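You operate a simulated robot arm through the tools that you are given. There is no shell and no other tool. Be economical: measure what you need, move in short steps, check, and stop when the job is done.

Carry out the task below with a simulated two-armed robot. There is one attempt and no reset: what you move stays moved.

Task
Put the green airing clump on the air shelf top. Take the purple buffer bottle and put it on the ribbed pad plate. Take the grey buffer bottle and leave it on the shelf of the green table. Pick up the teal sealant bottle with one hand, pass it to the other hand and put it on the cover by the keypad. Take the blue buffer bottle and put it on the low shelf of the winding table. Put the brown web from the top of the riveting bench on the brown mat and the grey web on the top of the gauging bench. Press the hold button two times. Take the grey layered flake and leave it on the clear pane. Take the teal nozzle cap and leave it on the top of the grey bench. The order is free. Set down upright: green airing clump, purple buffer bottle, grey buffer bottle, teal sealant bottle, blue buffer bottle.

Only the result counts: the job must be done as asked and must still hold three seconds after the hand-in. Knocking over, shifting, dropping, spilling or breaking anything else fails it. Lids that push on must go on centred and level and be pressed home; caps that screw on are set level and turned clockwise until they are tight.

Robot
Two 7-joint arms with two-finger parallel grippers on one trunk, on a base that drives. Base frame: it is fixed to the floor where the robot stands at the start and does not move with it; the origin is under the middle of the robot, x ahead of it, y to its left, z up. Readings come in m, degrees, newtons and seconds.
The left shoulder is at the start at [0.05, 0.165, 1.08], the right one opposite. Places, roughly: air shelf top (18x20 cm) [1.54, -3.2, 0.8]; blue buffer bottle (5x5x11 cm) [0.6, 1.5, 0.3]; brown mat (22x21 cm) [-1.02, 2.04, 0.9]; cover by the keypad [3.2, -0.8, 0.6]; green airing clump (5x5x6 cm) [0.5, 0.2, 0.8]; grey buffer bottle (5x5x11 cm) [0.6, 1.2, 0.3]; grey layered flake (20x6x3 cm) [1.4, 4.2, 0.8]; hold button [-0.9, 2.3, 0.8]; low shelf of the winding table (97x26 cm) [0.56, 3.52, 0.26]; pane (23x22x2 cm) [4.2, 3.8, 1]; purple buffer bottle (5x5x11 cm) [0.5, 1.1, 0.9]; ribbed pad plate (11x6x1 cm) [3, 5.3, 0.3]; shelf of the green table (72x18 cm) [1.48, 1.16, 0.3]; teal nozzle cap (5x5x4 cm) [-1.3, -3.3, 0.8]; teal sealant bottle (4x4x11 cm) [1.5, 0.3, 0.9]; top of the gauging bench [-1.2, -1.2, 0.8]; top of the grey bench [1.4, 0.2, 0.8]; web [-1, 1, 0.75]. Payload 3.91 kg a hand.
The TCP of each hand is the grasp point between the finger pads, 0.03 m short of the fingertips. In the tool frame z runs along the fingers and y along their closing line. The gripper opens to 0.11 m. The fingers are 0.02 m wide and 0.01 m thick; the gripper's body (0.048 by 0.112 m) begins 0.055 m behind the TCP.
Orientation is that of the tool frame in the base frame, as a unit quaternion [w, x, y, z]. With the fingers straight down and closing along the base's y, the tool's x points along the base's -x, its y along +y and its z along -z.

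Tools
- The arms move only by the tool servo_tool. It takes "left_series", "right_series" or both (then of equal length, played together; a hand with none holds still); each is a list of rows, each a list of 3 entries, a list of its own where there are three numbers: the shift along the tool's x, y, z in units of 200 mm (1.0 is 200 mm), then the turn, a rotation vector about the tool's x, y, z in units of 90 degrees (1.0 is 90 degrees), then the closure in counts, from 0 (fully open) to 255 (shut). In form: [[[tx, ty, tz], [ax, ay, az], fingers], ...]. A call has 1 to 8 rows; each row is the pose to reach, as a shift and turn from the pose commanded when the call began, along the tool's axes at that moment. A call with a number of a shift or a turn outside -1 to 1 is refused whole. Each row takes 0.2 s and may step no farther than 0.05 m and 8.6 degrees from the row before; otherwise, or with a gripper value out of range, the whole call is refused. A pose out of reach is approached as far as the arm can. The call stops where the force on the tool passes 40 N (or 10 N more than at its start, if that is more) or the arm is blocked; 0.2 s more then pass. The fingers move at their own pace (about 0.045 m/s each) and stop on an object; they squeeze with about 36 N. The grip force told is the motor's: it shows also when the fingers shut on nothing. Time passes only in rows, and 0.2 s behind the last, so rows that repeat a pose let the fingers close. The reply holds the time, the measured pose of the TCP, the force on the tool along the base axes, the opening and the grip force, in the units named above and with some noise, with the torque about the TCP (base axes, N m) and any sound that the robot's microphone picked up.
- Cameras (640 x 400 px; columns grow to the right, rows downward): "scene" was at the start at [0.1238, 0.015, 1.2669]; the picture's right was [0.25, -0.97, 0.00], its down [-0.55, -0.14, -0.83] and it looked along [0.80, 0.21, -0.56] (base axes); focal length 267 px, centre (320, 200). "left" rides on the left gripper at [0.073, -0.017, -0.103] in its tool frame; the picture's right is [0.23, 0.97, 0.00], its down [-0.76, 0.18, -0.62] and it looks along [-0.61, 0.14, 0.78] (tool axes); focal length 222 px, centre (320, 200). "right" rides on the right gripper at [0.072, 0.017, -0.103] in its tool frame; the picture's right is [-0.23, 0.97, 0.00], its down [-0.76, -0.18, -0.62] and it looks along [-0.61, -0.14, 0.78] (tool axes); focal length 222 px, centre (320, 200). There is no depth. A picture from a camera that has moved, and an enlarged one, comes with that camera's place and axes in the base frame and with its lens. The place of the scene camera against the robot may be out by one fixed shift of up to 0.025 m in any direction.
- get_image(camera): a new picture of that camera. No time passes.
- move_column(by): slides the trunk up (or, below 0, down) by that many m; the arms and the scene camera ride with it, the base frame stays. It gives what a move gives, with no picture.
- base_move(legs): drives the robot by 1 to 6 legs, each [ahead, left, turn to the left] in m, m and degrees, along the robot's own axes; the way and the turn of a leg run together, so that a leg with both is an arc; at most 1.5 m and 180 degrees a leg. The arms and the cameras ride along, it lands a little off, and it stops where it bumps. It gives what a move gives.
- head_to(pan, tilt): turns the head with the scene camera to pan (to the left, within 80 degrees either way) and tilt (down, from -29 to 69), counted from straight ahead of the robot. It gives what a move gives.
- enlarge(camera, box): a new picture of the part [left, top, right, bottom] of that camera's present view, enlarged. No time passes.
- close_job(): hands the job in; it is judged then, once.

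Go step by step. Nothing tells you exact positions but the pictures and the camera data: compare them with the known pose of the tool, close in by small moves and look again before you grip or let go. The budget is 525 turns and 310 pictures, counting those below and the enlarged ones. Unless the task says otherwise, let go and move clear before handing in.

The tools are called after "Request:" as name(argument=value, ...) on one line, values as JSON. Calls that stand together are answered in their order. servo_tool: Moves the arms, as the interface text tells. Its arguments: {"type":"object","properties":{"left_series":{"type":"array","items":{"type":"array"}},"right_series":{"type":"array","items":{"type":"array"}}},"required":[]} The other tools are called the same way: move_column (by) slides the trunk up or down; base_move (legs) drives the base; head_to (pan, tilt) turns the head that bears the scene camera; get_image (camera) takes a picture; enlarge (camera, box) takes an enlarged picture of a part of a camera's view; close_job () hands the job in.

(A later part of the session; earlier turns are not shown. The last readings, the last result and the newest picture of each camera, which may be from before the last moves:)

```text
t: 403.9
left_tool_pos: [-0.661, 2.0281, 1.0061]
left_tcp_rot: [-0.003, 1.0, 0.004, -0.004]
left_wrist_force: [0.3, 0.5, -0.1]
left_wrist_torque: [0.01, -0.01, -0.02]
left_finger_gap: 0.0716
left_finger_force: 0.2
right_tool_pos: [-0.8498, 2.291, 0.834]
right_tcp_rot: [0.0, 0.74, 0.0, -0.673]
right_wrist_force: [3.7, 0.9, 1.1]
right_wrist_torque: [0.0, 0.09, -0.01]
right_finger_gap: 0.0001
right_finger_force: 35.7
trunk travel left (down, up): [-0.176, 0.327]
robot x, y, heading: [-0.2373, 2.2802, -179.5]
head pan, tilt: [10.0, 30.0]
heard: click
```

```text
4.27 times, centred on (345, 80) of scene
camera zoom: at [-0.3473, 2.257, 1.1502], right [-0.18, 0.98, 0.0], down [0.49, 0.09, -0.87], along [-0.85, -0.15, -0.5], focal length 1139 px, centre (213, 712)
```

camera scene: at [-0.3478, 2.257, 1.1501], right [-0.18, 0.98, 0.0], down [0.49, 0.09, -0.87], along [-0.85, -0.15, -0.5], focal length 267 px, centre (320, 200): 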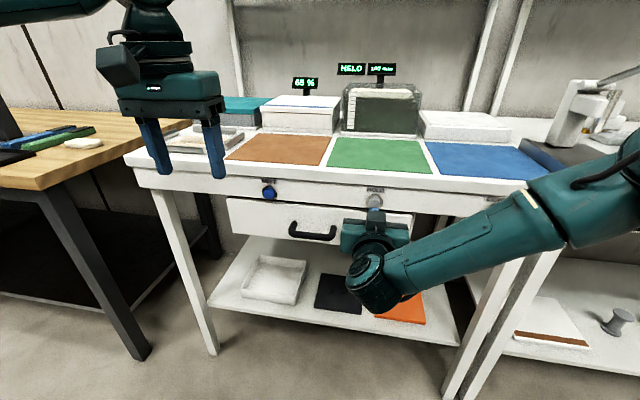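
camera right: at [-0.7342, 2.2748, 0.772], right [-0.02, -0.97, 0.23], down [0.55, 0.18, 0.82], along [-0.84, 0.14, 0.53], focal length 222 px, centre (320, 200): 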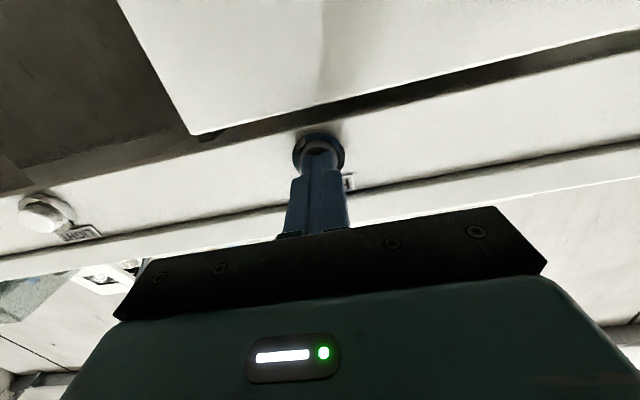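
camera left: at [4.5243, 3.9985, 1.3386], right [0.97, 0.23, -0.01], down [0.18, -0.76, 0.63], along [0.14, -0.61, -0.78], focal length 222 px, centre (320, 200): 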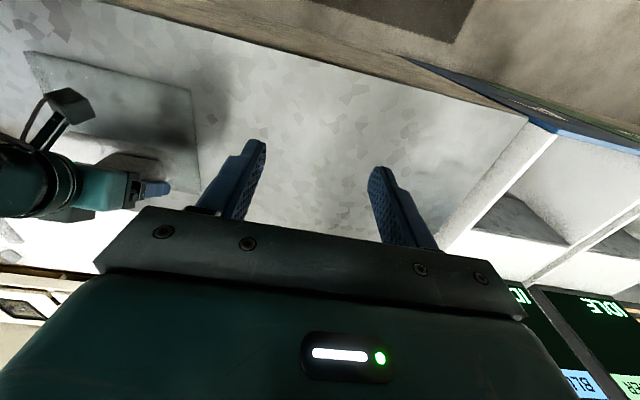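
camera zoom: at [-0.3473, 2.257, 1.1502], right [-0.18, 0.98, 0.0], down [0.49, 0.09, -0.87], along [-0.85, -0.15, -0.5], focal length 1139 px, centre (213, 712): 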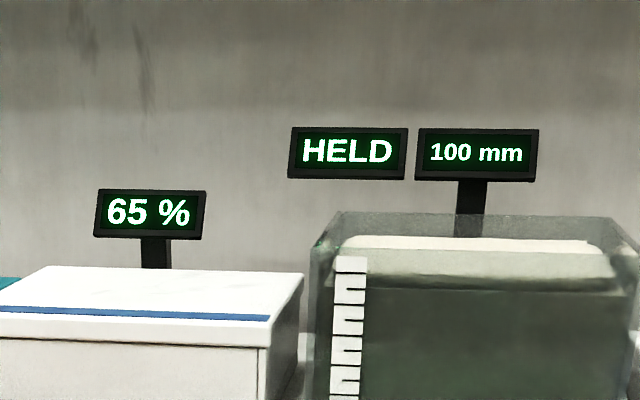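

Second click heard: two presses done. I back off and prepare for the webs.

Request:
servo_tool(right_series=[[[0, 0, -0.1], [0, 0, 0], 255], [[0, 0, -0.2], [0, 0, 0], 255]])

Request:
base_move(legs=[[-0.25, 0, 0]])

Request:
move_column(by=0.15)

Request:
head_to(pan=45, tilt=30)

Request:
get_image(camera="scene")

```text
t: 404.5
left_tool_pos: [-0.6612, 2.0271, 1.0058]
left_tcp_rot: [-0.003, 1.0, 0.004, -0.005]
left_wrist_force: [-0.1, 0.0, 0.5]
left_wrist_torque: [-0.03, -0.04, 0.0]
left_finger_gap: 0.0711
left_finger_force: 0.0
right_tool_pos: [-0.8106, 2.2914, 0.8375]
right_tcp_rot: [0.0, 0.739, 0.0, -0.673]
right_wrist_force: [-0.2, 0.1, -0.3]
right_wrist_torque: [0.02, 0.0, 0.0]
right_finger_gap: 0.0
right_finger_force: 35.8
trunk travel left (down, up): [-0.176, 0.327]
robot x, y, heading: [-0.2379, 2.2835, -179.7]
head pan, tilt: [10.0, 30.0]
```

```text
t: 406.4
left_tool_pos: [-0.4144, 2.0298, 1.0058]
left_tcp_rot: [-0.004, 1.0, 0.001, -0.004]
left_wrist_force: [0.5, 0.4, 1.0]
left_wrist_torque: [0.01, -0.01, 0.01]
left_finger_gap: 0.0713
left_finger_force: 0.0
right_tool_pos: [-0.5611, 2.2928, 0.8372]
right_tcp_rot: [-0.002, 0.74, -0.002, -0.673]
right_wrist_force: [0.2, -0.2, -1.0]
right_wrist_torque: [0.0, 0.0, 0.01]
right_finger_gap: 0.0001
right_finger_force: 36.1
trunk travel left (down, up): [-0.176, 0.327]
robot x, y, heading: [0.0107, 2.2777, -180.2]
head pan, tilt: [10.0, 30.0]
```

```text
t: 408.1
left_tool_pos: [-0.4134, 2.0292, 1.1555]
left_tcp_rot: [-0.003, 1.0, 0.002, -0.005]
left_wrist_force: [-0.9, -0.4, -0.5]
left_wrist_torque: [-0.02, 0.04, -0.01]
left_finger_gap: 0.0712
left_finger_force: 0.1
right_tool_pos: [-0.5622, 2.2943, 0.9869]
right_tcp_rot: [-0.001, 0.74, -0.001, -0.672]
right_wrist_force: [0.1, -0.1, 0.2]
right_wrist_torque: [0.0, -0.02, 0.01]
right_finger_gap: 0.0003
right_finger_force: 36.7
trunk travel left (down, up): [-0.326, 0.177]
robot x, y, heading: [0.0094, 2.2811, -180.1]
head pan, tilt: [10.0, 30.0]
```

```text
t: 409.1
left_tool_pos: [-0.4132, 2.0298, 1.1558]
left_tcp_rot: [-0.004, 1.0, 0.001, -0.004]
left_wrist_force: [-0.2, 0.1, 0.3]
left_wrist_torque: [0.03, -0.02, 0.02]
left_finger_gap: 0.0714
left_finger_force: 0.1
right_tool_pos: [-0.5612, 2.2939, 0.986]
right_tcp_rot: [-0.001, 0.74, -0.002, -0.673]
right_wrist_force: [0.6, 0.0, 0.2]
right_wrist_torque: [0.02, 0.0, 0.03]
right_finger_gap: 0.0003
right_finger_force: 36.3
trunk travel left (down, up): [-0.326, 0.177]
robot x, y, heading: [0.0085, 2.2777, -180.2]
head pan, tilt: [45.0, 30.0]
```

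```text
156 pictures are left
camera scene: at [-0.0744, 2.2096, 1.3001], right [-0.71, 0.71, 0.0], down [0.35, 0.35, -0.87], along [-0.61, -0.61, -0.5], focal length 267 px, centre (320, 200)
```

scene: 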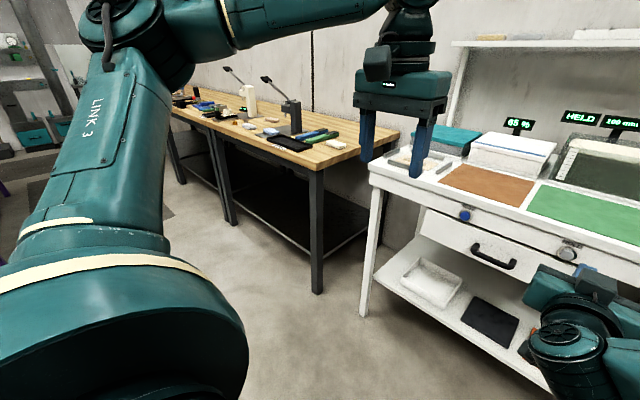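

Request:
base_move(legs=[[0, 1.25, 0]])

Request:
head_to(pan=0, tilt=30)

Request:
get_image(camera="scene")

```text
t: 415.5
left_tool_pos: [-0.3955, 0.7575, 1.156]
left_tcp_rot: [-0.004, 1.0, 0.012, -0.004]
left_wrist_force: [0.3, -0.4, -0.4]
left_wrist_torque: [0.02, 0.03, 0.01]
left_finger_gap: 0.0711
left_finger_force: 0.0
right_tool_pos: [-0.549, 1.0177, 0.9873]
right_tcp_rot: [0.005, 0.739, 0.006, -0.673]
right_wrist_force: [-0.2, -0.2, -0.3]
right_wrist_torque: [0.04, 0.03, 0.01]
right_finger_gap: 0.0
right_finger_force: 36.0
trunk travel left (down, up): [-0.326, 0.177]
robot x, y, heading: [0.0256, 1.0152, -178.9]
head pan, tilt: [45.0, 30.0]
```

```text
t: 416.6
left_tool_pos: [-0.3944, 0.7572, 1.1562]
left_tcp_rot: [-0.003, 1.0, 0.012, -0.004]
left_wrist_force: [0.8, 0.1, -0.6]
left_wrist_torque: [-0.01, -0.02, 0.02]
left_finger_gap: 0.0711
left_finger_force: 0.1
right_tool_pos: [-0.5481, 1.017, 0.9871]
right_tcp_rot: [0.006, 0.74, 0.006, -0.673]
right_wrist_force: [0.1, 0.2, -0.2]
right_wrist_torque: [0.03, -0.01, -0.01]
right_finger_gap: 0.0
right_finger_force: 35.8
trunk travel left (down, up): [-0.326, 0.177]
robot x, y, heading: [0.0262, 1.0164, -179.2]
head pan, tilt: [0.0, 30.0]
```

```text
155 pictures are left
camera scene: at [-0.0876, 1.0068, 1.3001], right [-0.02, 1.0, 0.0], down [0.5, 0.01, -0.87], along [-0.87, -0.02, -0.5], focal length 267 px, centre (320, 200)
```

scene: 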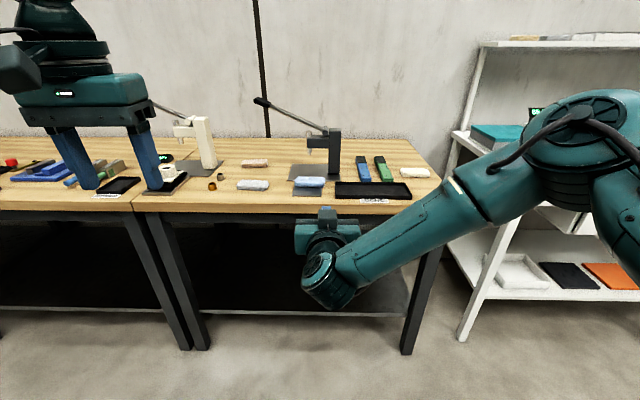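

Request:
enlarge(camera="scene", box=[180, 130, 450, 225])

Request:
get_image(camera="left")

```text
2.37 times, centred on (315, 178) of scene
camera zoom: at [-0.0876, 1.0068, 1.3001], right [-0.02, 1.0, 0.0], down [0.5, 0.01, -0.87], along [-0.87, -0.02, -0.5], focal length 633 px, centre (332, 253)
```

zoom: 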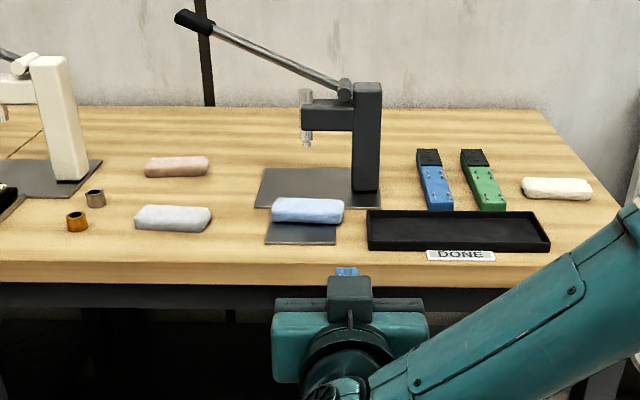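

```text
153 pictures are left
camera left: at [-0.3222, 0.7755, 1.2576], right [0.25, -0.97, -0.01], down [-0.75, -0.2, 0.63], along [-0.61, -0.15, -0.78], focal length 222 px, centre (320, 200)
```

left: 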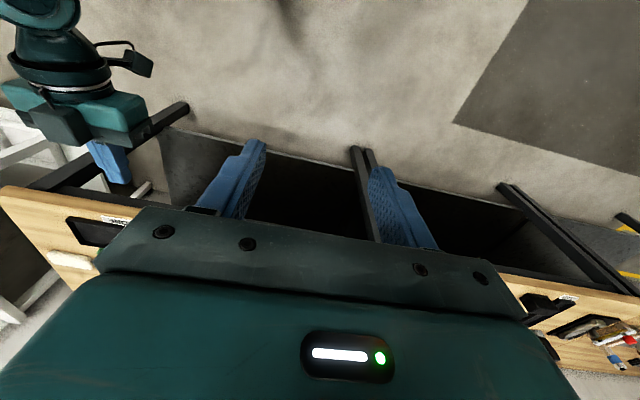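

Brown web ≈(-1.15, 0.70), grey web ≈(-0.95, 0.74), bench top z≈0.85. I'll take the grey one with the left hand; first yaw it 90°.

Request:
servo_tool(left_series=[[[0, 0, 0], [0, 0, -0.09], 0], [[0, 0, 0], [0, 0, -0.18], 0], [[0, 0, 0], [0, 0, -0.27], 0], [[0, 0, 0], [0, 0, -0.36], 0], [[0, 0, 0], [0, 0, -0.45], 0], [[0, 0, 0], [0, 0, -0.54], 0], [[0, 0, 0], [0, 0, -0.63], 0], [[0, 0, 0], [0, 0, -0.72], 0]])

Request:
servo_tool(left_series=[[[0, 0, 0], [0, 0, -0.09], 0], [[0, 0, 0], [0, 0, -0.18], 0], [[0, 0, 0], [0, 0, -0.28], 0]])

```text
t: 418.4
left_tool_pos: [-0.3962, 0.7574, 1.1559]
left_tcp_rot: [-0.005, 0.837, 0.548, -0.002]
left_wrist_force: [0.0, -0.3, 0.3]
left_wrist_torque: [-0.04, -0.02, 0.02]
left_finger_gap: 0.1098
left_finger_force: 0.0
right_tool_pos: [-0.5482, 1.0169, 0.9886]
right_tcp_rot: [0.006, 0.74, 0.007, -0.673]
right_wrist_force: [0.2, 0.0, 1.0]
right_wrist_torque: [-0.01, 0.0, 0.0]
right_finger_gap: 0.0
right_finger_force: 36.1
trunk travel left (down, up): [-0.326, 0.177]
robot x, y, heading: [0.0261, 1.0189, -179.0]
head pan, tilt: [0.0, 30.0]
```

```text
refused: row 3 steps farther than a row can; nothing moved
```

Request:
servo_tool(left_series=[[[0, 0, 0], [0, 0, -0.09], 0], [[0, 0, 0], [0, 0, -0.18], 0], [[0, 0, 0], [0, 0, -0.27], 0]])

Request:
get_image(camera="scene")

Request:
get_image(camera="left")

```text
t: 419.2
left_tool_pos: [-0.3944, 0.7569, 1.156]
left_tcp_rot: [-0.005, 0.703, 0.711, -0.001]
left_wrist_force: [0.8, 0.0, -0.3]
left_wrist_torque: [0.01, 0.0, -0.02]
left_finger_gap: 0.1099
left_finger_force: 0.2
right_tool_pos: [-0.547, 1.017, 0.9869]
right_tcp_rot: [0.005, 0.739, 0.006, -0.673]
right_wrist_force: [1.3, 0.7, 0.5]
right_wrist_torque: [-0.01, -0.01, -0.02]
right_finger_gap: 0.0
right_finger_force: 36.3
trunk travel left (down, up): [-0.326, 0.177]
robot x, y, heading: [0.0233, 1.0166, -179.0]
head pan, tilt: [0.0, 30.0]
```

```text
152 pictures are left
camera scene: at [-0.0876, 1.0069, 1.3001], right [-0.02, 1.0, 0.0], down [0.5, 0.01, -0.87], along [-0.87, -0.02, -0.5], focal length 267 px, centre (320, 200)
```

scene: 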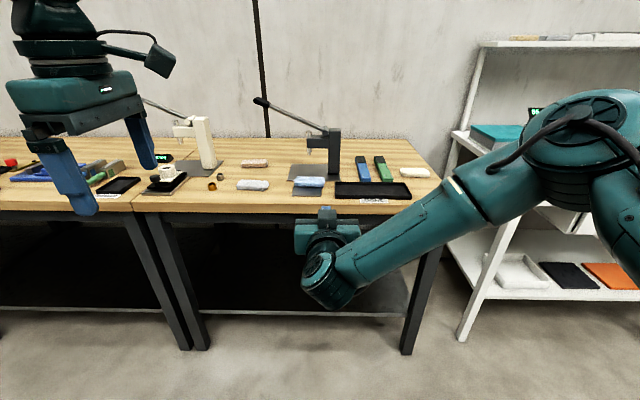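

```text
151 pictures are left
camera left: at [-0.4122, 0.8295, 1.259], right [0.97, 0.24, -0.01], down [0.19, -0.76, 0.62], along [0.14, -0.6, -0.79], focal length 222 px, centre (320, 200)
```

left: 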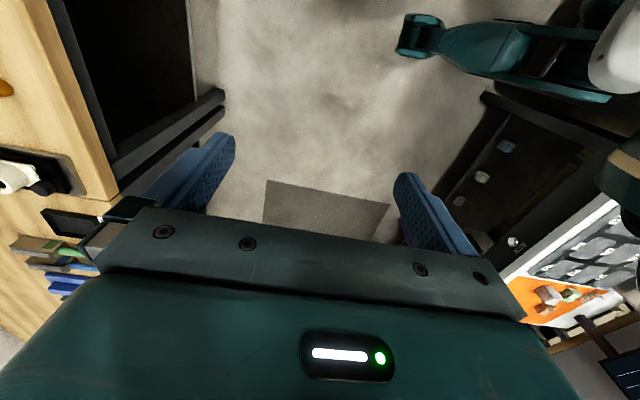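

I retract the right hand first to keep clear of the press.

Request:
servo_tool(right_series=[[[-0.08, 0, -0.18], [0, 0.09, 0], 255], [[-0.16, 0, -0.36], [0, 0.18, 0], 255], [[-0.24, 0, -0.54], [0, 0.27, 0], 255], [[-0.32, 0, -0.72], [0, 0.36, 0], 255], [[-0.4, 0, -0.85], [0, 0.44, 0], 255]])

Request:
base_move(legs=[[0.2, 0.08, -1], [0.2, 0, 0]])

Request:
get_image(camera="scene")

Request:
get_image(camera="left")

```text
t: 420.4
left_tool_pos: [-0.3952, 0.7571, 1.1563]
left_tcp_rot: [-0.005, 0.704, 0.711, -0.001]
left_wrist_force: [-0.6, -0.3, 0.3]
left_wrist_torque: [-0.01, 0.03, -0.04]
left_finger_gap: 0.11
left_finger_force: 0.2
right_tool_pos: [-0.3862, 1.0209, 1.0831]
right_tcp_rot: [0.003, 0.924, 0.008, -0.382]
right_wrist_force: [0.1, -0.1, 0.3]
right_wrist_torque: [-0.02, 0.02, -0.01]
right_finger_gap: 0.0
right_finger_force: 36.3
trunk travel left (down, up): [-0.326, 0.177]
robot x, y, heading: [0.026, 1.0137, -178.6]
head pan, tilt: [0.0, 30.0]
```

```text
t: 423.3
left_tool_pos: [-0.8031, 0.6856, 1.1556]
left_tcp_rot: [-0.005, 0.713, 0.701, -0.001]
left_wrist_force: [0.6, 0.3, -0.1]
left_wrist_torque: [0.01, -0.01, 0.03]
left_finger_gap: 0.1101
left_finger_force: 0.0
right_tool_pos: [-0.788, 0.9506, 1.0831]
right_tcp_rot: [-0.001, 0.924, -0.003, -0.382]
right_wrist_force: [-1.3, -0.6, 0.4]
right_wrist_torque: [-0.01, 0.04, 0.01]
right_finger_gap: 0.0
right_finger_force: 35.8
trunk travel left (down, up): [-0.326, 0.177]
robot x, y, heading: [-0.3786, 0.9357, 180.0]
head pan, tilt: [0.0, 30.0]
```

```text
150 pictures are left
camera scene: at [-0.4891, 0.9284, 1.3], right [0.0, 1.0, 0.0], down [0.5, 0.0, -0.87], along [-0.87, 0.0, -0.5], focal length 267 px, centre (320, 200)
```

scene: 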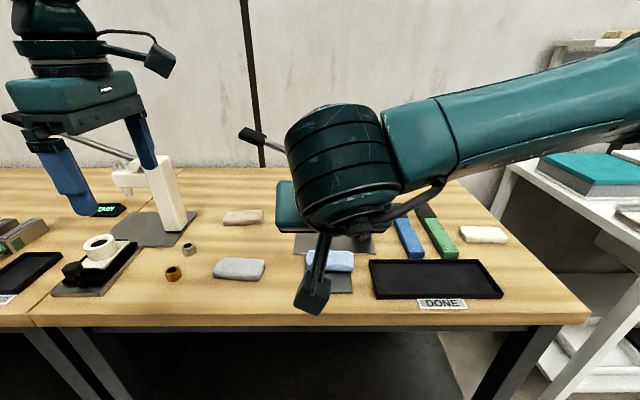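

```text
149 pictures are left
camera left: at [-0.8179, 0.7589, 1.2587], right [0.98, 0.21, -0.01], down [0.17, -0.77, 0.62], along [0.13, -0.6, -0.79], focal length 222 px, centre (320, 200)
```

left: 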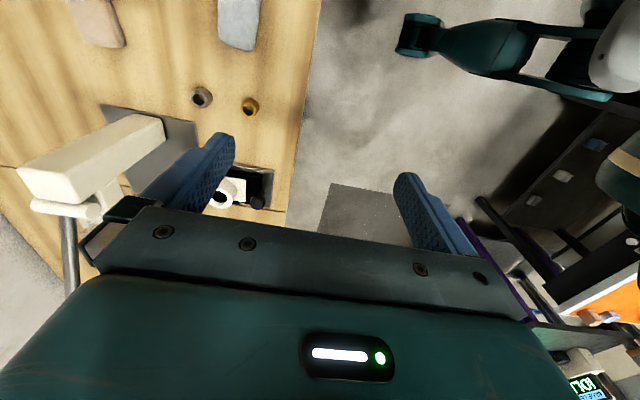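

I bring the left hand over the grey web.

Request:
base_move(legs=[[0.04, 0, 0]])

Request:
servo_tool(left_series=[[[0.07, -0.12, 0.15], [0, 0, 0], 0], [[0.14, -0.24, 0.3], [0, 0, 0], 0], [[0.22, -0.36, 0.45], [0, 0, 0], 0], [[0.29, -0.465, 0.6], [0, 0, 0], 0], [[0.29, -0.465, 0.8], [0, 0, 0], 0]])

Request:
get_image(camera="left")

```text
t: 424.2
left_tool_pos: [-0.8423, 0.6867, 1.1557]
left_tcp_rot: [-0.005, 0.713, 0.701, 0.0]
left_wrist_force: [-0.4, 0.0, 0.2]
left_wrist_torque: [-0.03, -0.03, -0.01]
left_finger_gap: 0.11
left_finger_force: 0.0
right_tool_pos: [-0.8281, 0.9501, 1.083]
right_tcp_rot: [-0.001, 0.924, -0.003, -0.382]
right_wrist_force: [0.0, 0.4, -0.4]
right_wrist_torque: [-0.01, -0.01, 0.0]
right_finger_gap: 0.0001
right_finger_force: 36.7
trunk travel left (down, up): [-0.326, 0.177]
robot x, y, heading: [-0.4172, 0.9348, 179.9]
head pan, tilt: [0.0, 30.0]
```

```text
t: 425.4
left_tool_pos: [-0.9352, 0.7458, 0.9958]
left_tcp_rot: [-0.005, 0.712, 0.702, -0.001]
left_wrist_force: [-0.1, 0.3, -0.2]
left_wrist_torque: [-0.02, -0.02, 0.04]
left_finger_gap: 0.1101
left_finger_force: 0.1
right_tool_pos: [-0.8277, 0.9505, 1.0847]
right_tcp_rot: [-0.002, 0.924, -0.004, -0.383]
right_wrist_force: [0.9, -0.8, 0.7]
right_wrist_torque: [0.02, 0.0, 0.01]
right_finger_gap: 0.0001
right_finger_force: 36.0
trunk travel left (down, up): [-0.326, 0.177]
robot x, y, heading: [-0.4164, 0.9368, 179.9]
head pan, tilt: [0.0, 30.0]
```

```text
148 pictures are left
camera left: at [-0.9495, 0.8188, 1.0983], right [0.98, 0.21, -0.01], down [0.17, -0.77, 0.62], along [0.12, -0.6, -0.79], focal length 222 px, centre (320, 200)
```

left: 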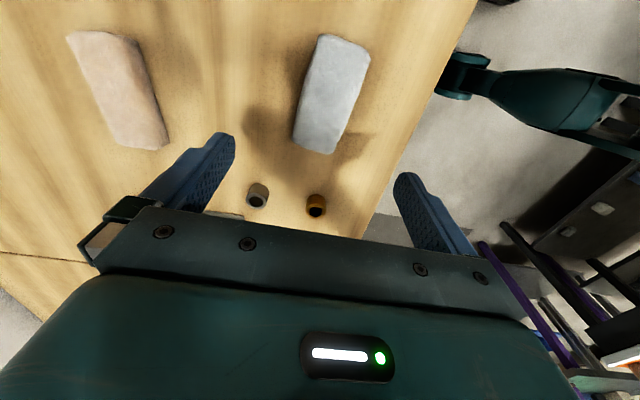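

Aligned. I shift 2 cm north and descend.

Request:
servo_tool(left_series=[[[0.1, 0.02, 0.1], [0, 0, 0], 0], [[0.1, 0.02, 0.28], [0, 0, 0], 0], [[0.1, 0.02, 0.45], [0, 0, 0], 0]])

Request:
get_image(camera="left")

```text
t: 426.2
left_tool_pos: [-0.9192, 0.7542, 0.9123]
left_tcp_rot: [-0.006, 0.712, 0.702, -0.001]
left_wrist_force: [0.7, -0.2, 0.0]
left_wrist_torque: [0.0, -0.01, 0.01]
left_finger_gap: 0.1099
left_finger_force: 0.1
left hand out of reach, approached as far as the arm can: row 2, 3
right_tool_pos: [-0.827, 0.9498, 1.0836]
right_tcp_rot: [-0.001, 0.924, -0.003, -0.383]
right_wrist_force: [-0.6, -0.6, -0.7]
right_wrist_torque: [0.01, 0.0, -0.02]
right_finger_gap: 0.0002
right_finger_force: 36.0
trunk travel left (down, up): [-0.326, 0.177]
robot x, y, heading: [-0.4158, 0.9345, 179.8]
head pan, tilt: [0.0, 30.0]
```

```text
147 pictures are left
camera left: at [-0.9343, 0.8264, 1.0157], right [0.98, 0.21, -0.01], down [0.17, -0.77, 0.62], along [0.12, -0.6, -0.79], focal length 222 px, centre (320, 200)
```

left: 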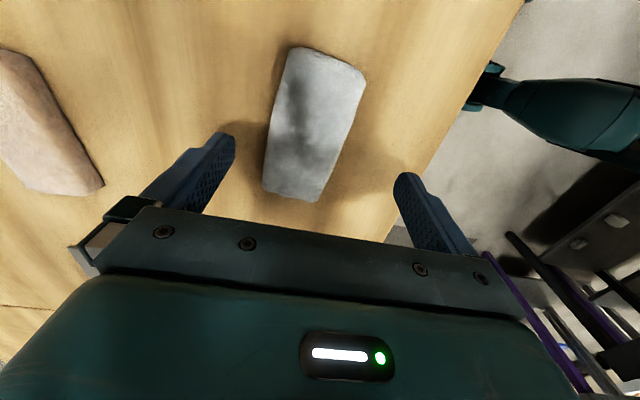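

Request:
base_move(legs=[[0.006, -0.024, 0]])

Request:
move_column(by=-0.02)

Request:
get_image(camera="left")

```text
t: 427.0
left_tool_pos: [-0.9253, 0.7779, 0.9131]
left_tcp_rot: [-0.006, 0.713, 0.702, -0.002]
left_wrist_force: [-0.2, 0.1, 0.3]
left_wrist_torque: [-0.01, 0.0, -0.02]
left_finger_gap: 0.1102
left_finger_force: 0.1
right_tool_pos: [-0.8334, 0.9746, 1.083]
right_tcp_rot: [0.0, 0.924, -0.003, -0.383]
right_wrist_force: [-0.1, 0.1, 0.1]
right_wrist_torque: [-0.02, -0.01, -0.01]
right_finger_gap: 0.0001
right_finger_force: 36.1
trunk travel left (down, up): [-0.326, 0.177]
robot x, y, heading: [-0.4229, 0.9601, 179.9]
head pan, tilt: [0.0, 30.0]
```

```text
t: 427.6
left_tool_pos: [-0.925, 0.7782, 0.8923]
left_tcp_rot: [-0.006, 0.713, 0.701, -0.001]
left_wrist_force: [0.0, -0.3, -0.8]
left_wrist_torque: [-0.01, 0.0, -0.02]
left_finger_gap: 0.1097
left_finger_force: 0.1
right_tool_pos: [-0.8321, 0.9743, 1.0628]
right_tcp_rot: [-0.001, 0.924, -0.003, -0.383]
right_wrist_force: [0.3, 0.1, -0.2]
right_wrist_torque: [0.0, 0.0, 0.01]
right_finger_gap: 0.0001
right_finger_force: 36.0
trunk travel left (down, up): [-0.306, 0.197]
robot x, y, heading: [-0.422, 0.9625, 179.9]
head pan, tilt: [0.0, 30.0]
```

```text
146 pictures are left
camera left: at [-0.9398, 0.8503, 0.9962], right [0.98, 0.21, -0.01], down [0.17, -0.77, 0.62], along [0.12, -0.6, -0.79], focal length 222 px, centre (320, 200)
```

left: 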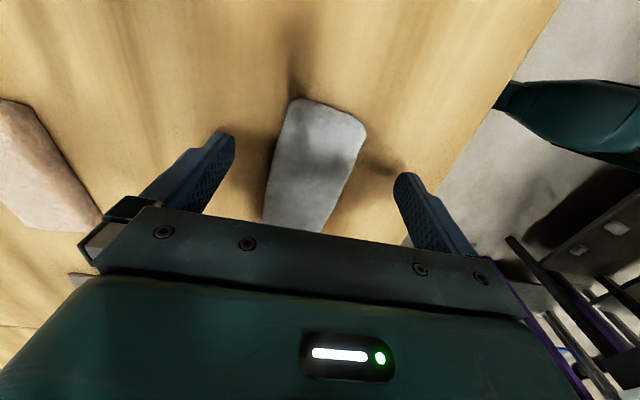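

Request:
move_column(by=-0.02)

Request:
get_image(camera="left")

```text
t: 428.3
left_tool_pos: [-0.9257, 0.7782, 0.8813]
left_tcp_rot: [-0.008, 0.713, 0.701, -0.003]
left_wrist_force: [11.3, -1.4, 13.5]
left_wrist_torque: [-0.18, -1.19, 0.01]
left_finger_gap: 0.1101
left_finger_force: 0.1
right_tool_pos: [-0.8311, 0.9732, 1.0443]
right_tcp_rot: [-0.001, 0.924, -0.002, -0.383]
right_wrist_force: [-0.6, -0.2, 0.8]
right_wrist_torque: [0.02, -0.03, 0.01]
right_finger_gap: 0.0003
right_finger_force: 35.7
trunk travel left (down, up): [-0.287, 0.216]
robot x, y, heading: [-0.4235, 0.9588, 180.1]
head pan, tilt: [0.0, 30.0]
stopped: the force on the tool passed its limit (the readings are from after the stop); the commanded pose is now the measured one
```

```text
145 pictures are left
camera left: at [-0.9391, 0.8502, 0.9843], right [0.98, 0.21, -0.01], down [0.18, -0.77, 0.61], along [0.12, -0.6, -0.79], focal length 222 px, centre (320, 200)
```

left: 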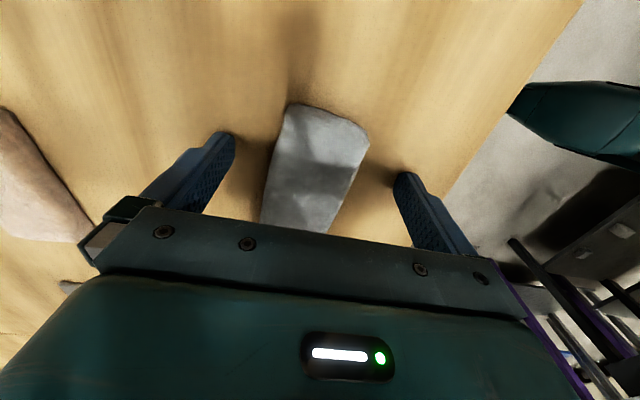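

The fingertips touched the bench (top z≈0.85). I raise 8 mm and close.

Request:
move_column(by=0.01)

Request:
servo_tool(left_series=[[[0, 0, 0], [0, 0, 0], 255], [[0, 0, 0], [0, 0, 0], 255], [[0, 0, 0], [0, 0, 0], 255], [[0, 0, 0], [0, 0, 0], 255], [[0, 0, 0], [0, 0, 0], 255]])

Request:
move_column(by=0.12)

Request:
get_image(camera="left")

Request:
get_image(camera="scene")

```text
t: 428.8
left_tool_pos: [-0.9281, 0.7777, 0.8888]
left_tcp_rot: [-0.009, 0.713, 0.702, -0.004]
left_wrist_force: [-0.2, 0.7, -0.3]
left_wrist_torque: [-0.01, -0.05, -0.02]
left_finger_gap: 0.11
left_finger_force: 0.0
right_tool_pos: [-0.8332, 0.9746, 1.0543]
right_tcp_rot: [-0.001, 0.924, -0.004, -0.382]
right_wrist_force: [-0.4, 0.4, 0.1]
right_wrist_torque: [-0.03, 0.0, 0.02]
right_finger_gap: 0.0002
right_finger_force: 36.4
trunk travel left (down, up): [-0.297, 0.206]
robot x, y, heading: [-0.4239, 0.9553, 179.9]
head pan, tilt: [0.0, 30.0]
```

```text
t: 430.0
left_tool_pos: [-0.9275, 0.7772, 0.8884]
left_tcp_rot: [-0.009, 0.713, 0.701, -0.004]
left_wrist_force: [0.1, -0.1, 0.2]
left_wrist_torque: [-0.02, -0.01, -0.01]
left_finger_gap: 0.0557
left_finger_force: 36.6
right_tool_pos: [-0.8342, 0.9731, 1.0537]
right_tcp_rot: [0.0, 0.924, -0.002, -0.382]
right_wrist_force: [-0.5, 0.5, -0.3]
right_wrist_torque: [-0.01, -0.01, -0.02]
right_finger_gap: 0.0
right_finger_force: 35.9
trunk travel left (down, up): [-0.297, 0.206]
robot x, y, heading: [-0.4266, 0.9611, 179.9]
head pan, tilt: [0.0, 30.0]
```

```text
t: 431.5
left_tool_pos: [-0.9288, 0.7765, 1.0092]
left_tcp_rot: [-0.008, 0.713, 0.701, -0.003]
left_wrist_force: [-0.1, 0.1, -0.6]
left_wrist_torque: [-0.01, 0.0, 0.03]
left_finger_gap: 0.0555
left_finger_force: 35.6
right_tool_pos: [-0.8329, 0.9733, 1.1742]
right_tcp_rot: [-0.001, 0.924, -0.003, -0.383]
right_wrist_force: [0.4, -0.6, 0.2]
right_wrist_torque: [-0.02, -0.01, 0.0]
right_finger_gap: 0.0
right_finger_force: 36.0
trunk travel left (down, up): [-0.417, 0.086]
robot x, y, heading: [-0.4224, 0.9614, 179.8]
head pan, tilt: [0.0, 30.0]
```

```text
144 pictures are left
camera left: at [-0.9411, 0.8498, 1.1123], right [0.98, 0.21, -0.02], down [0.18, -0.77, 0.61], along [0.12, -0.6, -0.79], focal length 222 px, centre (320, 200)
```

left: 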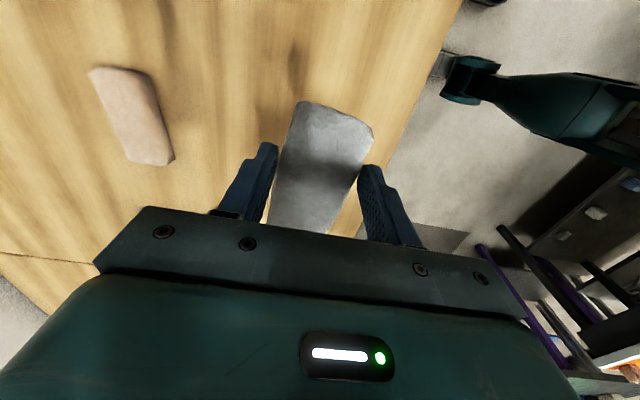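

```text
143 pictures are left
camera scene: at [-0.534, 0.9523, 1.3906], right [0.0, 1.0, 0.0], down [0.5, 0.0, -0.87], along [-0.87, 0.0, -0.5], focal length 267 px, centre (320, 200)
```

scene: 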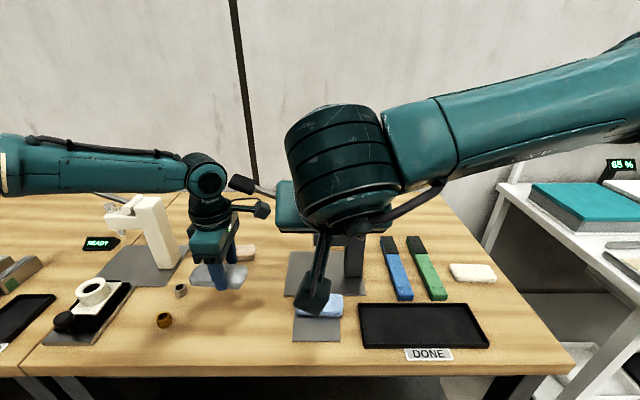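

Grey web is held. The brown web lies far back under the press handle, so I'll hook it from behind with closed, tilted right fingers and drag it forward. First retract the left hand and reposition.

Request:
base_move(legs=[[-0.32, 0, 0], [0, 0.34, 0]])

Request:
servo_tool(left_series=[[[0, 0.15, 0], [0, 0, 0], 255], [[0, 0.3, -0.1], [0, 0, 0], 255], [[0, 0.45, -0.2], [0, 0, 0], 255], [[0, 0.6, -0.3], [0, 0, 0], 255], [[0, 0.6, -0.4], [0, 0, 0], 255], [[0, 0.6, -0.5], [0, 0, 0], 255], [[0, 0.6, -0.5], [0, 0, 0], 255], [[0, 0.6, -0.5], [0, 0, 0], 255]], right_series=[[[-0.15, -0.05, 0.15], [0, 0, 0], 255], [[-0.3, -0.1, 0.3], [0, 0, 0], 255], [[-0.45, -0.2, 0.45], [0, 0, 0], 255], [[-0.55, -0.3, 0.55], [0, 0, 0], 255], [[-0.65, -0.4, 0.65], [0, 0, 0], 255], [[-0.75, -0.5, 0.75], [0, 0, 0], 255], [[-0.85, -0.5, 0.85], [0, 0, 0], 255], [[-0.95, -0.5, 0.95], [0, 0, 0], 255]])

```text
t: 435.5
left_tool_pos: [-0.5985, 0.4366, 1.0082]
left_tcp_rot: [-0.009, 0.711, 0.703, -0.002]
left_wrist_force: [0.4, 0.3, -0.2]
left_wrist_torque: [0.03, 0.02, 0.03]
left_finger_gap: 0.0546
left_finger_force: 35.5
right_tool_pos: [-0.5057, 0.6319, 1.1749]
right_tcp_rot: [-0.001, 0.924, -0.001, -0.382]
right_wrist_force: [0.6, 0.4, 1.0]
right_wrist_torque: [0.03, 0.03, 0.0]
right_finger_gap: 0.0
right_finger_force: 35.9
trunk travel left (down, up): [-0.417, 0.086]
robot x, y, heading: [-0.0957, 0.6205, -179.9]
head pan, tilt: [0.0, 30.0]
```

```text
t: 437.3
left_tool_pos: [-0.4773, 0.4347, 1.1088]
left_tcp_rot: [-0.009, 0.712, 0.703, -0.004]
left_wrist_force: [-0.4, -0.5, -0.8]
left_wrist_torque: [0.03, 0.02, 0.01]
left_finger_gap: 0.0544
left_finger_force: 36.2
right_tool_pos: [-0.7736, 0.7322, 1.1744]
right_tcp_rot: [-0.001, 0.924, -0.001, -0.381]
right_wrist_force: [-0.6, -0.4, -0.2]
right_wrist_torque: [-0.01, 0.01, 0.02]
right_finger_gap: 0.0
right_finger_force: 36.6
trunk travel left (down, up): [-0.417, 0.086]
robot x, y, heading: [-0.0954, 0.618, -179.5]
head pan, tilt: [0.0, 30.0]
```

Request:
servo_tool(left_series=[[[0, 0, -0.2], [0, 0, 0], 255], [[0, 0, -0.4], [0, 0, 0], 255], [[0, 0, -0.6], [0, 0, 0], 255], [[0, 0, -0.75], [0, 0, 0], 255]], right_series=[[[-0.07, 0, 0.07], [0, 0, 0], 255], [[-0.14, 0, 0.14], [0, 0, 0], 255], [[-0.21, 0, 0.21], [0, 0, 0], 255], [[-0.25, 0, 0.25], [0, 0, 0], 255]])

Request:
move_column(by=-0.25)

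Request:
get_image(camera="scene")

Request:
get_image(camera="right")

```text
t: 438.3
left_tool_pos: [-0.4727, 0.4321, 1.2564]
left_tcp_rot: [-0.009, 0.712, 0.702, -0.003]
left_wrist_force: [0.0, -0.3, -0.5]
left_wrist_torque: [-0.01, -0.01, -0.01]
left_finger_gap: 0.0542
left_finger_force: 36.2
right_tool_pos: [-0.8446, 0.7323, 1.1746]
right_tcp_rot: [0.0, 0.924, -0.001, -0.383]
right_wrist_force: [0.3, 0.1, 0.3]
right_wrist_torque: [0.02, 0.01, -0.01]
right_finger_gap: 0.0
right_finger_force: 36.0
trunk travel left (down, up): [-0.417, 0.086]
robot x, y, heading: [-0.095, 0.6192, -180.0]
head pan, tilt: [0.0, 30.0]
```

```text
t: 440.9
left_tool_pos: [-0.474, 0.4314, 1.0059]
left_tcp_rot: [-0.009, 0.711, 0.703, -0.003]
left_wrist_force: [-0.4, -0.8, -1.0]
left_wrist_torque: [0.03, 0.05, -0.01]
left_finger_gap: 0.0541
left_finger_force: 35.9
right_tool_pos: [-0.8439, 0.7325, 0.9253]
right_tcp_rot: [-0.001, 0.924, -0.001, -0.382]
right_wrist_force: [0.6, 0.0, -0.5]
right_wrist_torque: [0.02, -0.01, 0.04]
right_finger_gap: 0.0
right_finger_force: 35.6
trunk travel left (down, up): [-0.167, 0.336]
robot x, y, heading: [-0.0975, 0.6188, -179.9]
head pan, tilt: [0.0, 30.0]
```

```text
142 pictures are left
camera scene: at [-0.2056, 0.6124, 1.1407], right [0.0, 1.0, 0.0], down [0.5, 0.0, -0.87], along [-0.87, 0.0, -0.5], focal length 267 px, centre (320, 200)
```

scene: 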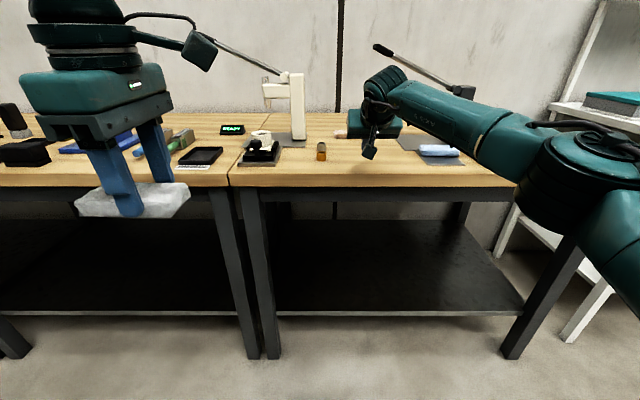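

```text
141 pictures are left
camera right: at [-0.7202, 0.7159, 0.9468], right [-0.16, -0.97, 0.16], down [-0.1, 0.18, 0.98], along [-0.98, 0.14, -0.12], focal length 222 px, centre (320, 200)
```

right: 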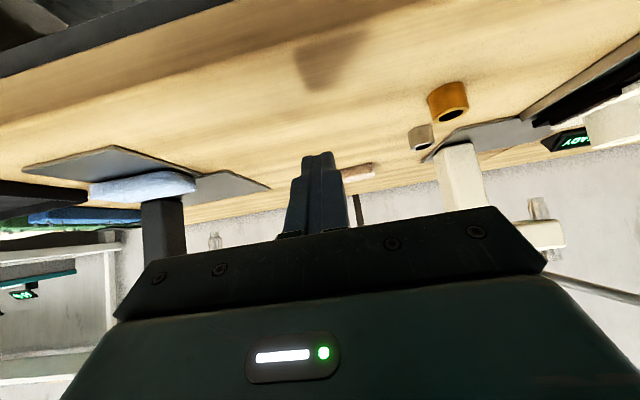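

I advance under the press handle, over the web.

Request:
base_move(legs=[[0.345, 0.01, 0]])

Request:
get_image(camera="right")

Request:
get_image(camera="scene")

```text
t: 443.2
left_tool_pos: [-0.821, 0.4213, 1.0062]
left_tcp_rot: [-0.009, 0.711, 0.703, -0.004]
left_wrist_force: [0.3, 0.5, 0.1]
left_wrist_torque: [-0.01, -0.01, -0.01]
left_finger_gap: 0.0537
left_finger_force: 36.0
right_tool_pos: [-1.1918, 0.7234, 0.9245]
right_tcp_rot: [0.0, 0.924, -0.001, -0.383]
right_wrist_force: [0.6, 0.0, -0.6]
right_wrist_torque: [-0.04, 0.01, 0.0]
right_finger_gap: 0.0
right_finger_force: 36.2
trunk travel left (down, up): [-0.167, 0.336]
robot x, y, heading: [-0.4425, 0.6135, -180.3]
head pan, tilt: [0.0, 30.0]
```

```text
140 pictures are left
camera right: at [-1.0671, 0.7062, 0.9467], right [-0.16, -0.97, 0.16], down [-0.1, 0.18, 0.98], along [-0.98, 0.14, -0.12], focal length 222 px, centre (320, 200)
```

right: 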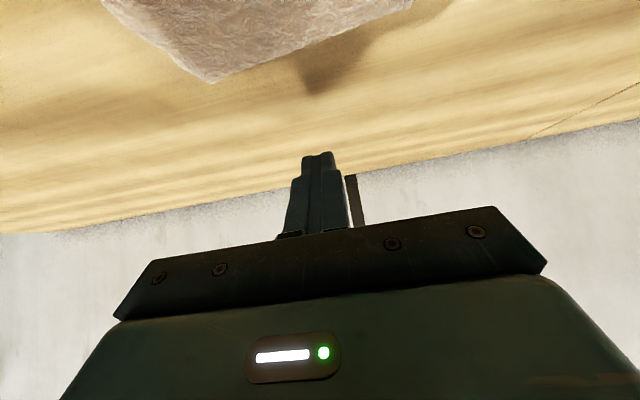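

```text
139 pictures are left
camera scene: at [-0.5527, 0.6021, 1.1406], right [0.0, 1.0, 0.0], down [0.5, 0.0, -0.87], along [-0.87, 0.0, -0.5], focal length 267 px, centre (320, 200)
```

scene: 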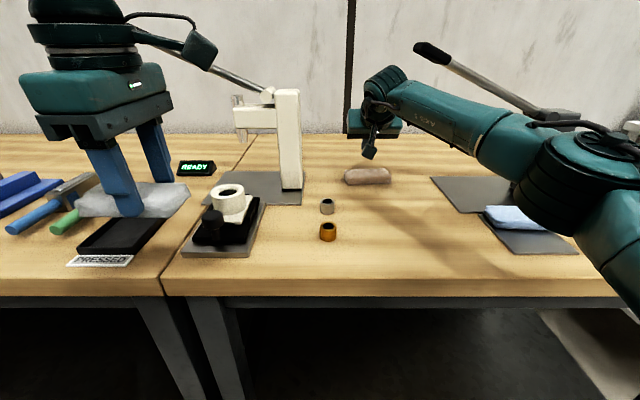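

Request:
move_column(by=-0.036)

Request:
get_image(camera="right")

```text
t: 444.0
left_tool_pos: [-0.8198, 0.4201, 0.9707]
left_tcp_rot: [-0.01, 0.711, 0.703, -0.005]
left_wrist_force: [-0.7, -0.1, -1.7]
left_wrist_torque: [0.03, -0.02, 0.0]
left_finger_gap: 0.0539
left_finger_force: 35.7
right_tool_pos: [-1.1909, 0.7232, 0.8894]
right_tcp_rot: [0.0, 0.924, -0.001, -0.382]
right_wrist_force: [-0.4, -0.2, 0.3]
right_wrist_torque: [0.01, 0.03, 0.01]
right_finger_gap: 0.0
right_finger_force: 36.4
trunk travel left (down, up): [-0.131, 0.372]
robot x, y, heading: [-0.4426, 0.6068, -180.1]
head pan, tilt: [0.0, 30.0]
```

```text
138 pictures are left
camera right: at [-1.0668, 0.7061, 0.9109], right [-0.16, -0.97, 0.16], down [-0.1, 0.18, 0.98], along [-0.98, 0.14, -0.12], focal length 222 px, centre (320, 200)
```

right: 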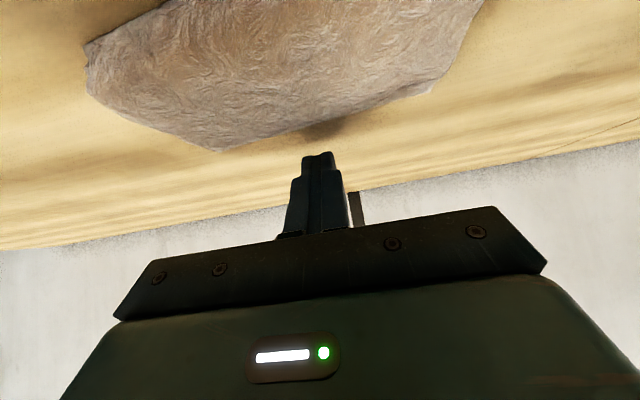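

The fingertips are behind the web. I drag it toward me.

Request:
base_move(legs=[[-0.1, 0, 0]])

Request:
get_image(camera="scene")

Request:
get_image(camera="right")

```text
t: 445.1
left_tool_pos: [-0.7228, 0.419, 0.9702]
left_tcp_rot: [-0.01, 0.711, 0.703, -0.004]
left_wrist_force: [0.1, 0.2, -0.5]
left_wrist_torque: [0.0, 0.02, 0.01]
left_finger_gap: 0.0538
left_finger_force: 36.2
right_tool_pos: [-1.0938, 0.7224, 0.8883]
right_tcp_rot: [-0.001, 0.924, -0.002, -0.382]
right_wrist_force: [0.1, 0.3, 0.9]
right_wrist_torque: [-0.02, -0.01, -0.02]
right_finger_gap: 0.0002
right_finger_force: 36.1
trunk travel left (down, up): [-0.131, 0.372]
robot x, y, heading: [-0.3431, 0.6107, -180.1]
head pan, tilt: [0.0, 30.0]
```

```text
137 pictures are left
camera scene: at [-0.4541, 0.6021, 1.1047], right [0.0, 1.0, 0.0], down [0.5, 0.0, -0.87], along [-0.87, 0.0, -0.5], focal length 267 px, centre (320, 200)
```

scene: 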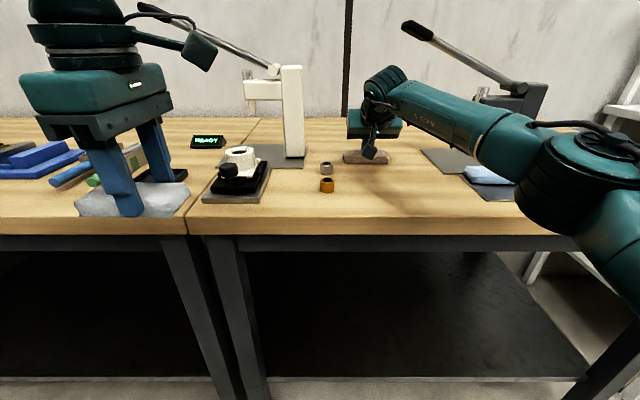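

```text
136 pictures are left
camera right: at [-0.9685, 0.7061, 0.9109], right [-0.16, -0.97, 0.16], down [-0.1, 0.18, 0.98], along [-0.98, 0.14, -0.12], focal length 222 px, centre (320, 200)
```

right: 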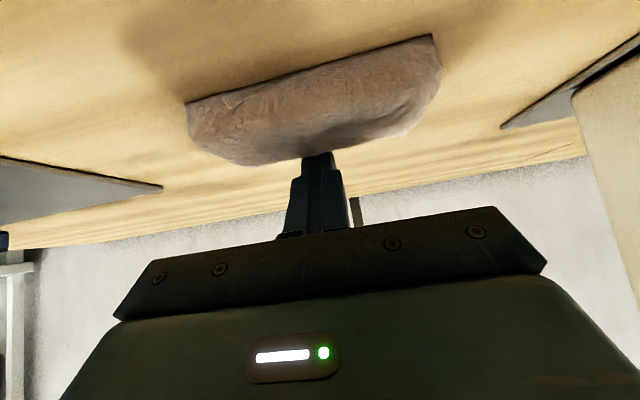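

The drag works. Another 0.1 m.

Request:
base_move(legs=[[-0.1, 0, 0]])

Request:
get_image(camera="right")

Request:
get_image(camera="scene")

```text
t: 446.3
left_tool_pos: [-0.6229, 0.42, 0.9707]
left_tcp_rot: [-0.009, 0.71, 0.704, -0.003]
left_wrist_force: [0.1, 0.9, -0.1]
left_wrist_torque: [0.03, 0.01, -0.01]
left_finger_gap: 0.0537
left_finger_force: 36.0
right_tool_pos: [-0.9948, 0.7212, 0.889]
right_tcp_rot: [0.001, 0.924, 0.0, -0.382]
right_wrist_force: [0.3, 0.1, -0.2]
right_wrist_torque: [0.0, 0.0, 0.0]
right_finger_gap: 0.0001
right_finger_force: 36.3
trunk travel left (down, up): [-0.131, 0.372]
robot x, y, heading: [-0.2425, 0.6108, -180.1]
head pan, tilt: [0.0, 30.0]
```

```text
135 pictures are left
camera right: at [-0.87, 0.7042, 0.9108], right [-0.16, -0.97, 0.16], down [-0.1, 0.18, 0.98], along [-0.98, 0.14, -0.12], focal length 222 px, centre (320, 200)
```

right: 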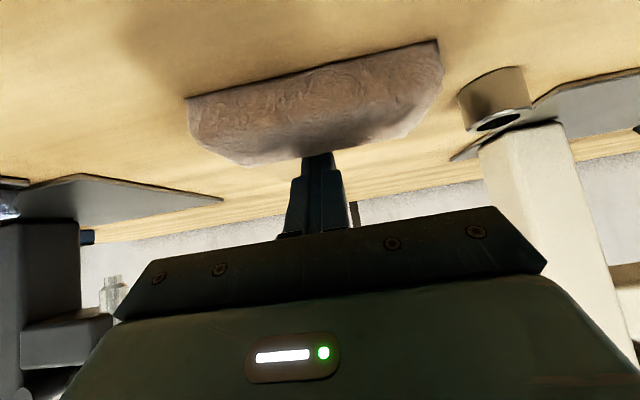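

```text
134 pictures are left
camera scene: at [-0.3552, 0.602, 1.1047], right [0.0, 1.0, 0.0], down [0.5, 0.0, -0.87], along [-0.87, 0.0, -0.5], focal length 267 px, centre (320, 200)
```

scene: 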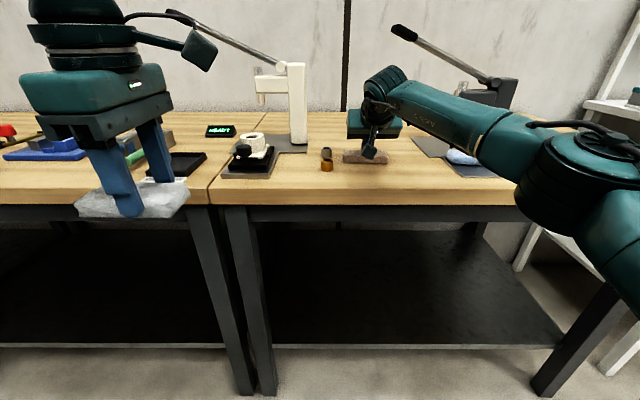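

The web is now at about (-0.95, 0.71). I lift the right hand, retract to vertical and yaw it 90° for gripping.

Request:
move_column(by=0.2)

Request:
servo_tool(right_series=[[[0.16, 0, -0.16], [0, 0.08, 0], 0], [[0.32, 0, -0.32], [0, 0.16, 0], 0], [[0.48, 0, -0.48], [0, 0.25, 0], 0], [[0.64, 0, -0.64], [0, 0.33, 0], 0], [[0.8, 0, -0.8], [0, 0.41, 0], 0], [[0.95, 0, -0.95], [0, 0.5, 0], 0]])

Request:
servo_tool(right_series=[[[0, 0, 0], [0, 0, 0.09], 0], [[0, 0, 0], [0, 0, 0.18], 0], [[0, 0, 0], [0, 0, 0.27], 0], [[0, 0, 0], [0, 0, 0.36], 0], [[0, 0, 0], [0, 0, 0.45], 0], [[0, 0, 0], [0, 0, 0.54], 0], [[0, 0, 0], [0, 0, 0.63], 0], [[0, 0, 0], [0, 0, 0.72], 0]])

Request:
servo_tool(right_series=[[[0, 0, 0], [0, 0, 0.09], 0], [[0, 0, 0], [0, 0, 0.18], 0], [[0, 0, 0], [0, 0, 0.27], 0]])

```text
t: 448.4
left_tool_pos: [-0.6236, 0.4209, 1.1698]
left_tcp_rot: [-0.009, 0.71, 0.704, -0.003]
left_wrist_force: [-1.1, 0.4, 0.0]
left_wrist_torque: [-0.01, -0.01, -0.02]
left_finger_gap: 0.0539
left_finger_force: 36.1
right_tool_pos: [-0.9949, 0.7214, 1.0893]
right_tcp_rot: [0.0, 0.924, 0.001, -0.382]
right_wrist_force: [-0.8, -0.2, 0.1]
right_wrist_torque: [-0.03, -0.02, 0.01]
right_finger_gap: 0.0
right_finger_force: 36.1
trunk travel left (down, up): [-0.331, 0.172]
robot x, y, heading: [-0.2455, 0.6079, -179.9]
head pan, tilt: [0.0, 30.0]
```

```text
t: 449.8
left_tool_pos: [-0.6218, 0.4203, 1.1687]
left_tcp_rot: [-0.009, 0.71, 0.704, -0.003]
left_wrist_force: [-0.2, -0.2, -0.8]
left_wrist_torque: [0.02, 0.01, -0.01]
left_finger_gap: 0.0538
left_finger_force: 36.1
right_tool_pos: [-0.7243, 0.7218, 1.0891]
right_tcp_rot: [0.0, 1.0, 0.0, 0.001]
right_wrist_force: [-0.5, -0.2, 0.1]
right_wrist_torque: [0.0, -0.01, 0.0]
right_finger_gap: 0.1101
right_finger_force: 0.2
trunk travel left (down, up): [-0.331, 0.172]
robot x, y, heading: [-0.2451, 0.6077, -179.7]
head pan, tilt: [0.0, 30.0]
```

```text
t: 451.6
left_tool_pos: [-0.6233, 0.4197, 1.1701]
left_tcp_rot: [-0.009, 0.71, 0.704, -0.003]
left_wrist_force: [0.6, -0.1, -0.8]
left_wrist_torque: [-0.01, -0.01, 0.02]
left_finger_gap: 0.0537
left_finger_force: 35.8
right_tool_pos: [-0.7264, 0.7201, 1.0895]
right_tcp_rot: [0.0, 0.844, -0.536, 0.002]
right_wrist_force: [0.0, 0.6, -0.3]
right_wrist_torque: [0.02, 0.02, -0.02]
right_finger_gap: 0.1102
right_finger_force: 0.0
trunk travel left (down, up): [-0.331, 0.172]
robot x, y, heading: [-0.2456, 0.6109, -179.6]
head pan, tilt: [0.0, 30.0]
```

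```text
t: 452.4
left_tool_pos: [-0.623, 0.4208, 1.1703]
left_tcp_rot: [-0.009, 0.71, 0.704, -0.003]
left_wrist_force: [0.3, -0.3, 0.6]
left_wrist_torque: [0.05, -0.01, -0.03]
left_finger_gap: 0.0541
left_finger_force: 35.7
right_tool_pos: [-0.7242, 0.7208, 1.0886]
right_tcp_rot: [0.0, 0.712, -0.702, 0.001]
right_wrist_force: [-0.5, 0.6, 0.5]
right_wrist_torque: [0.01, 0.02, 0.03]
right_finger_gap: 0.1097
right_finger_force: 0.0
trunk travel left (down, up): [-0.331, 0.172]
robot x, y, heading: [-0.2457, 0.6129, -179.7]
head pan, tilt: [0.0, 30.0]
```

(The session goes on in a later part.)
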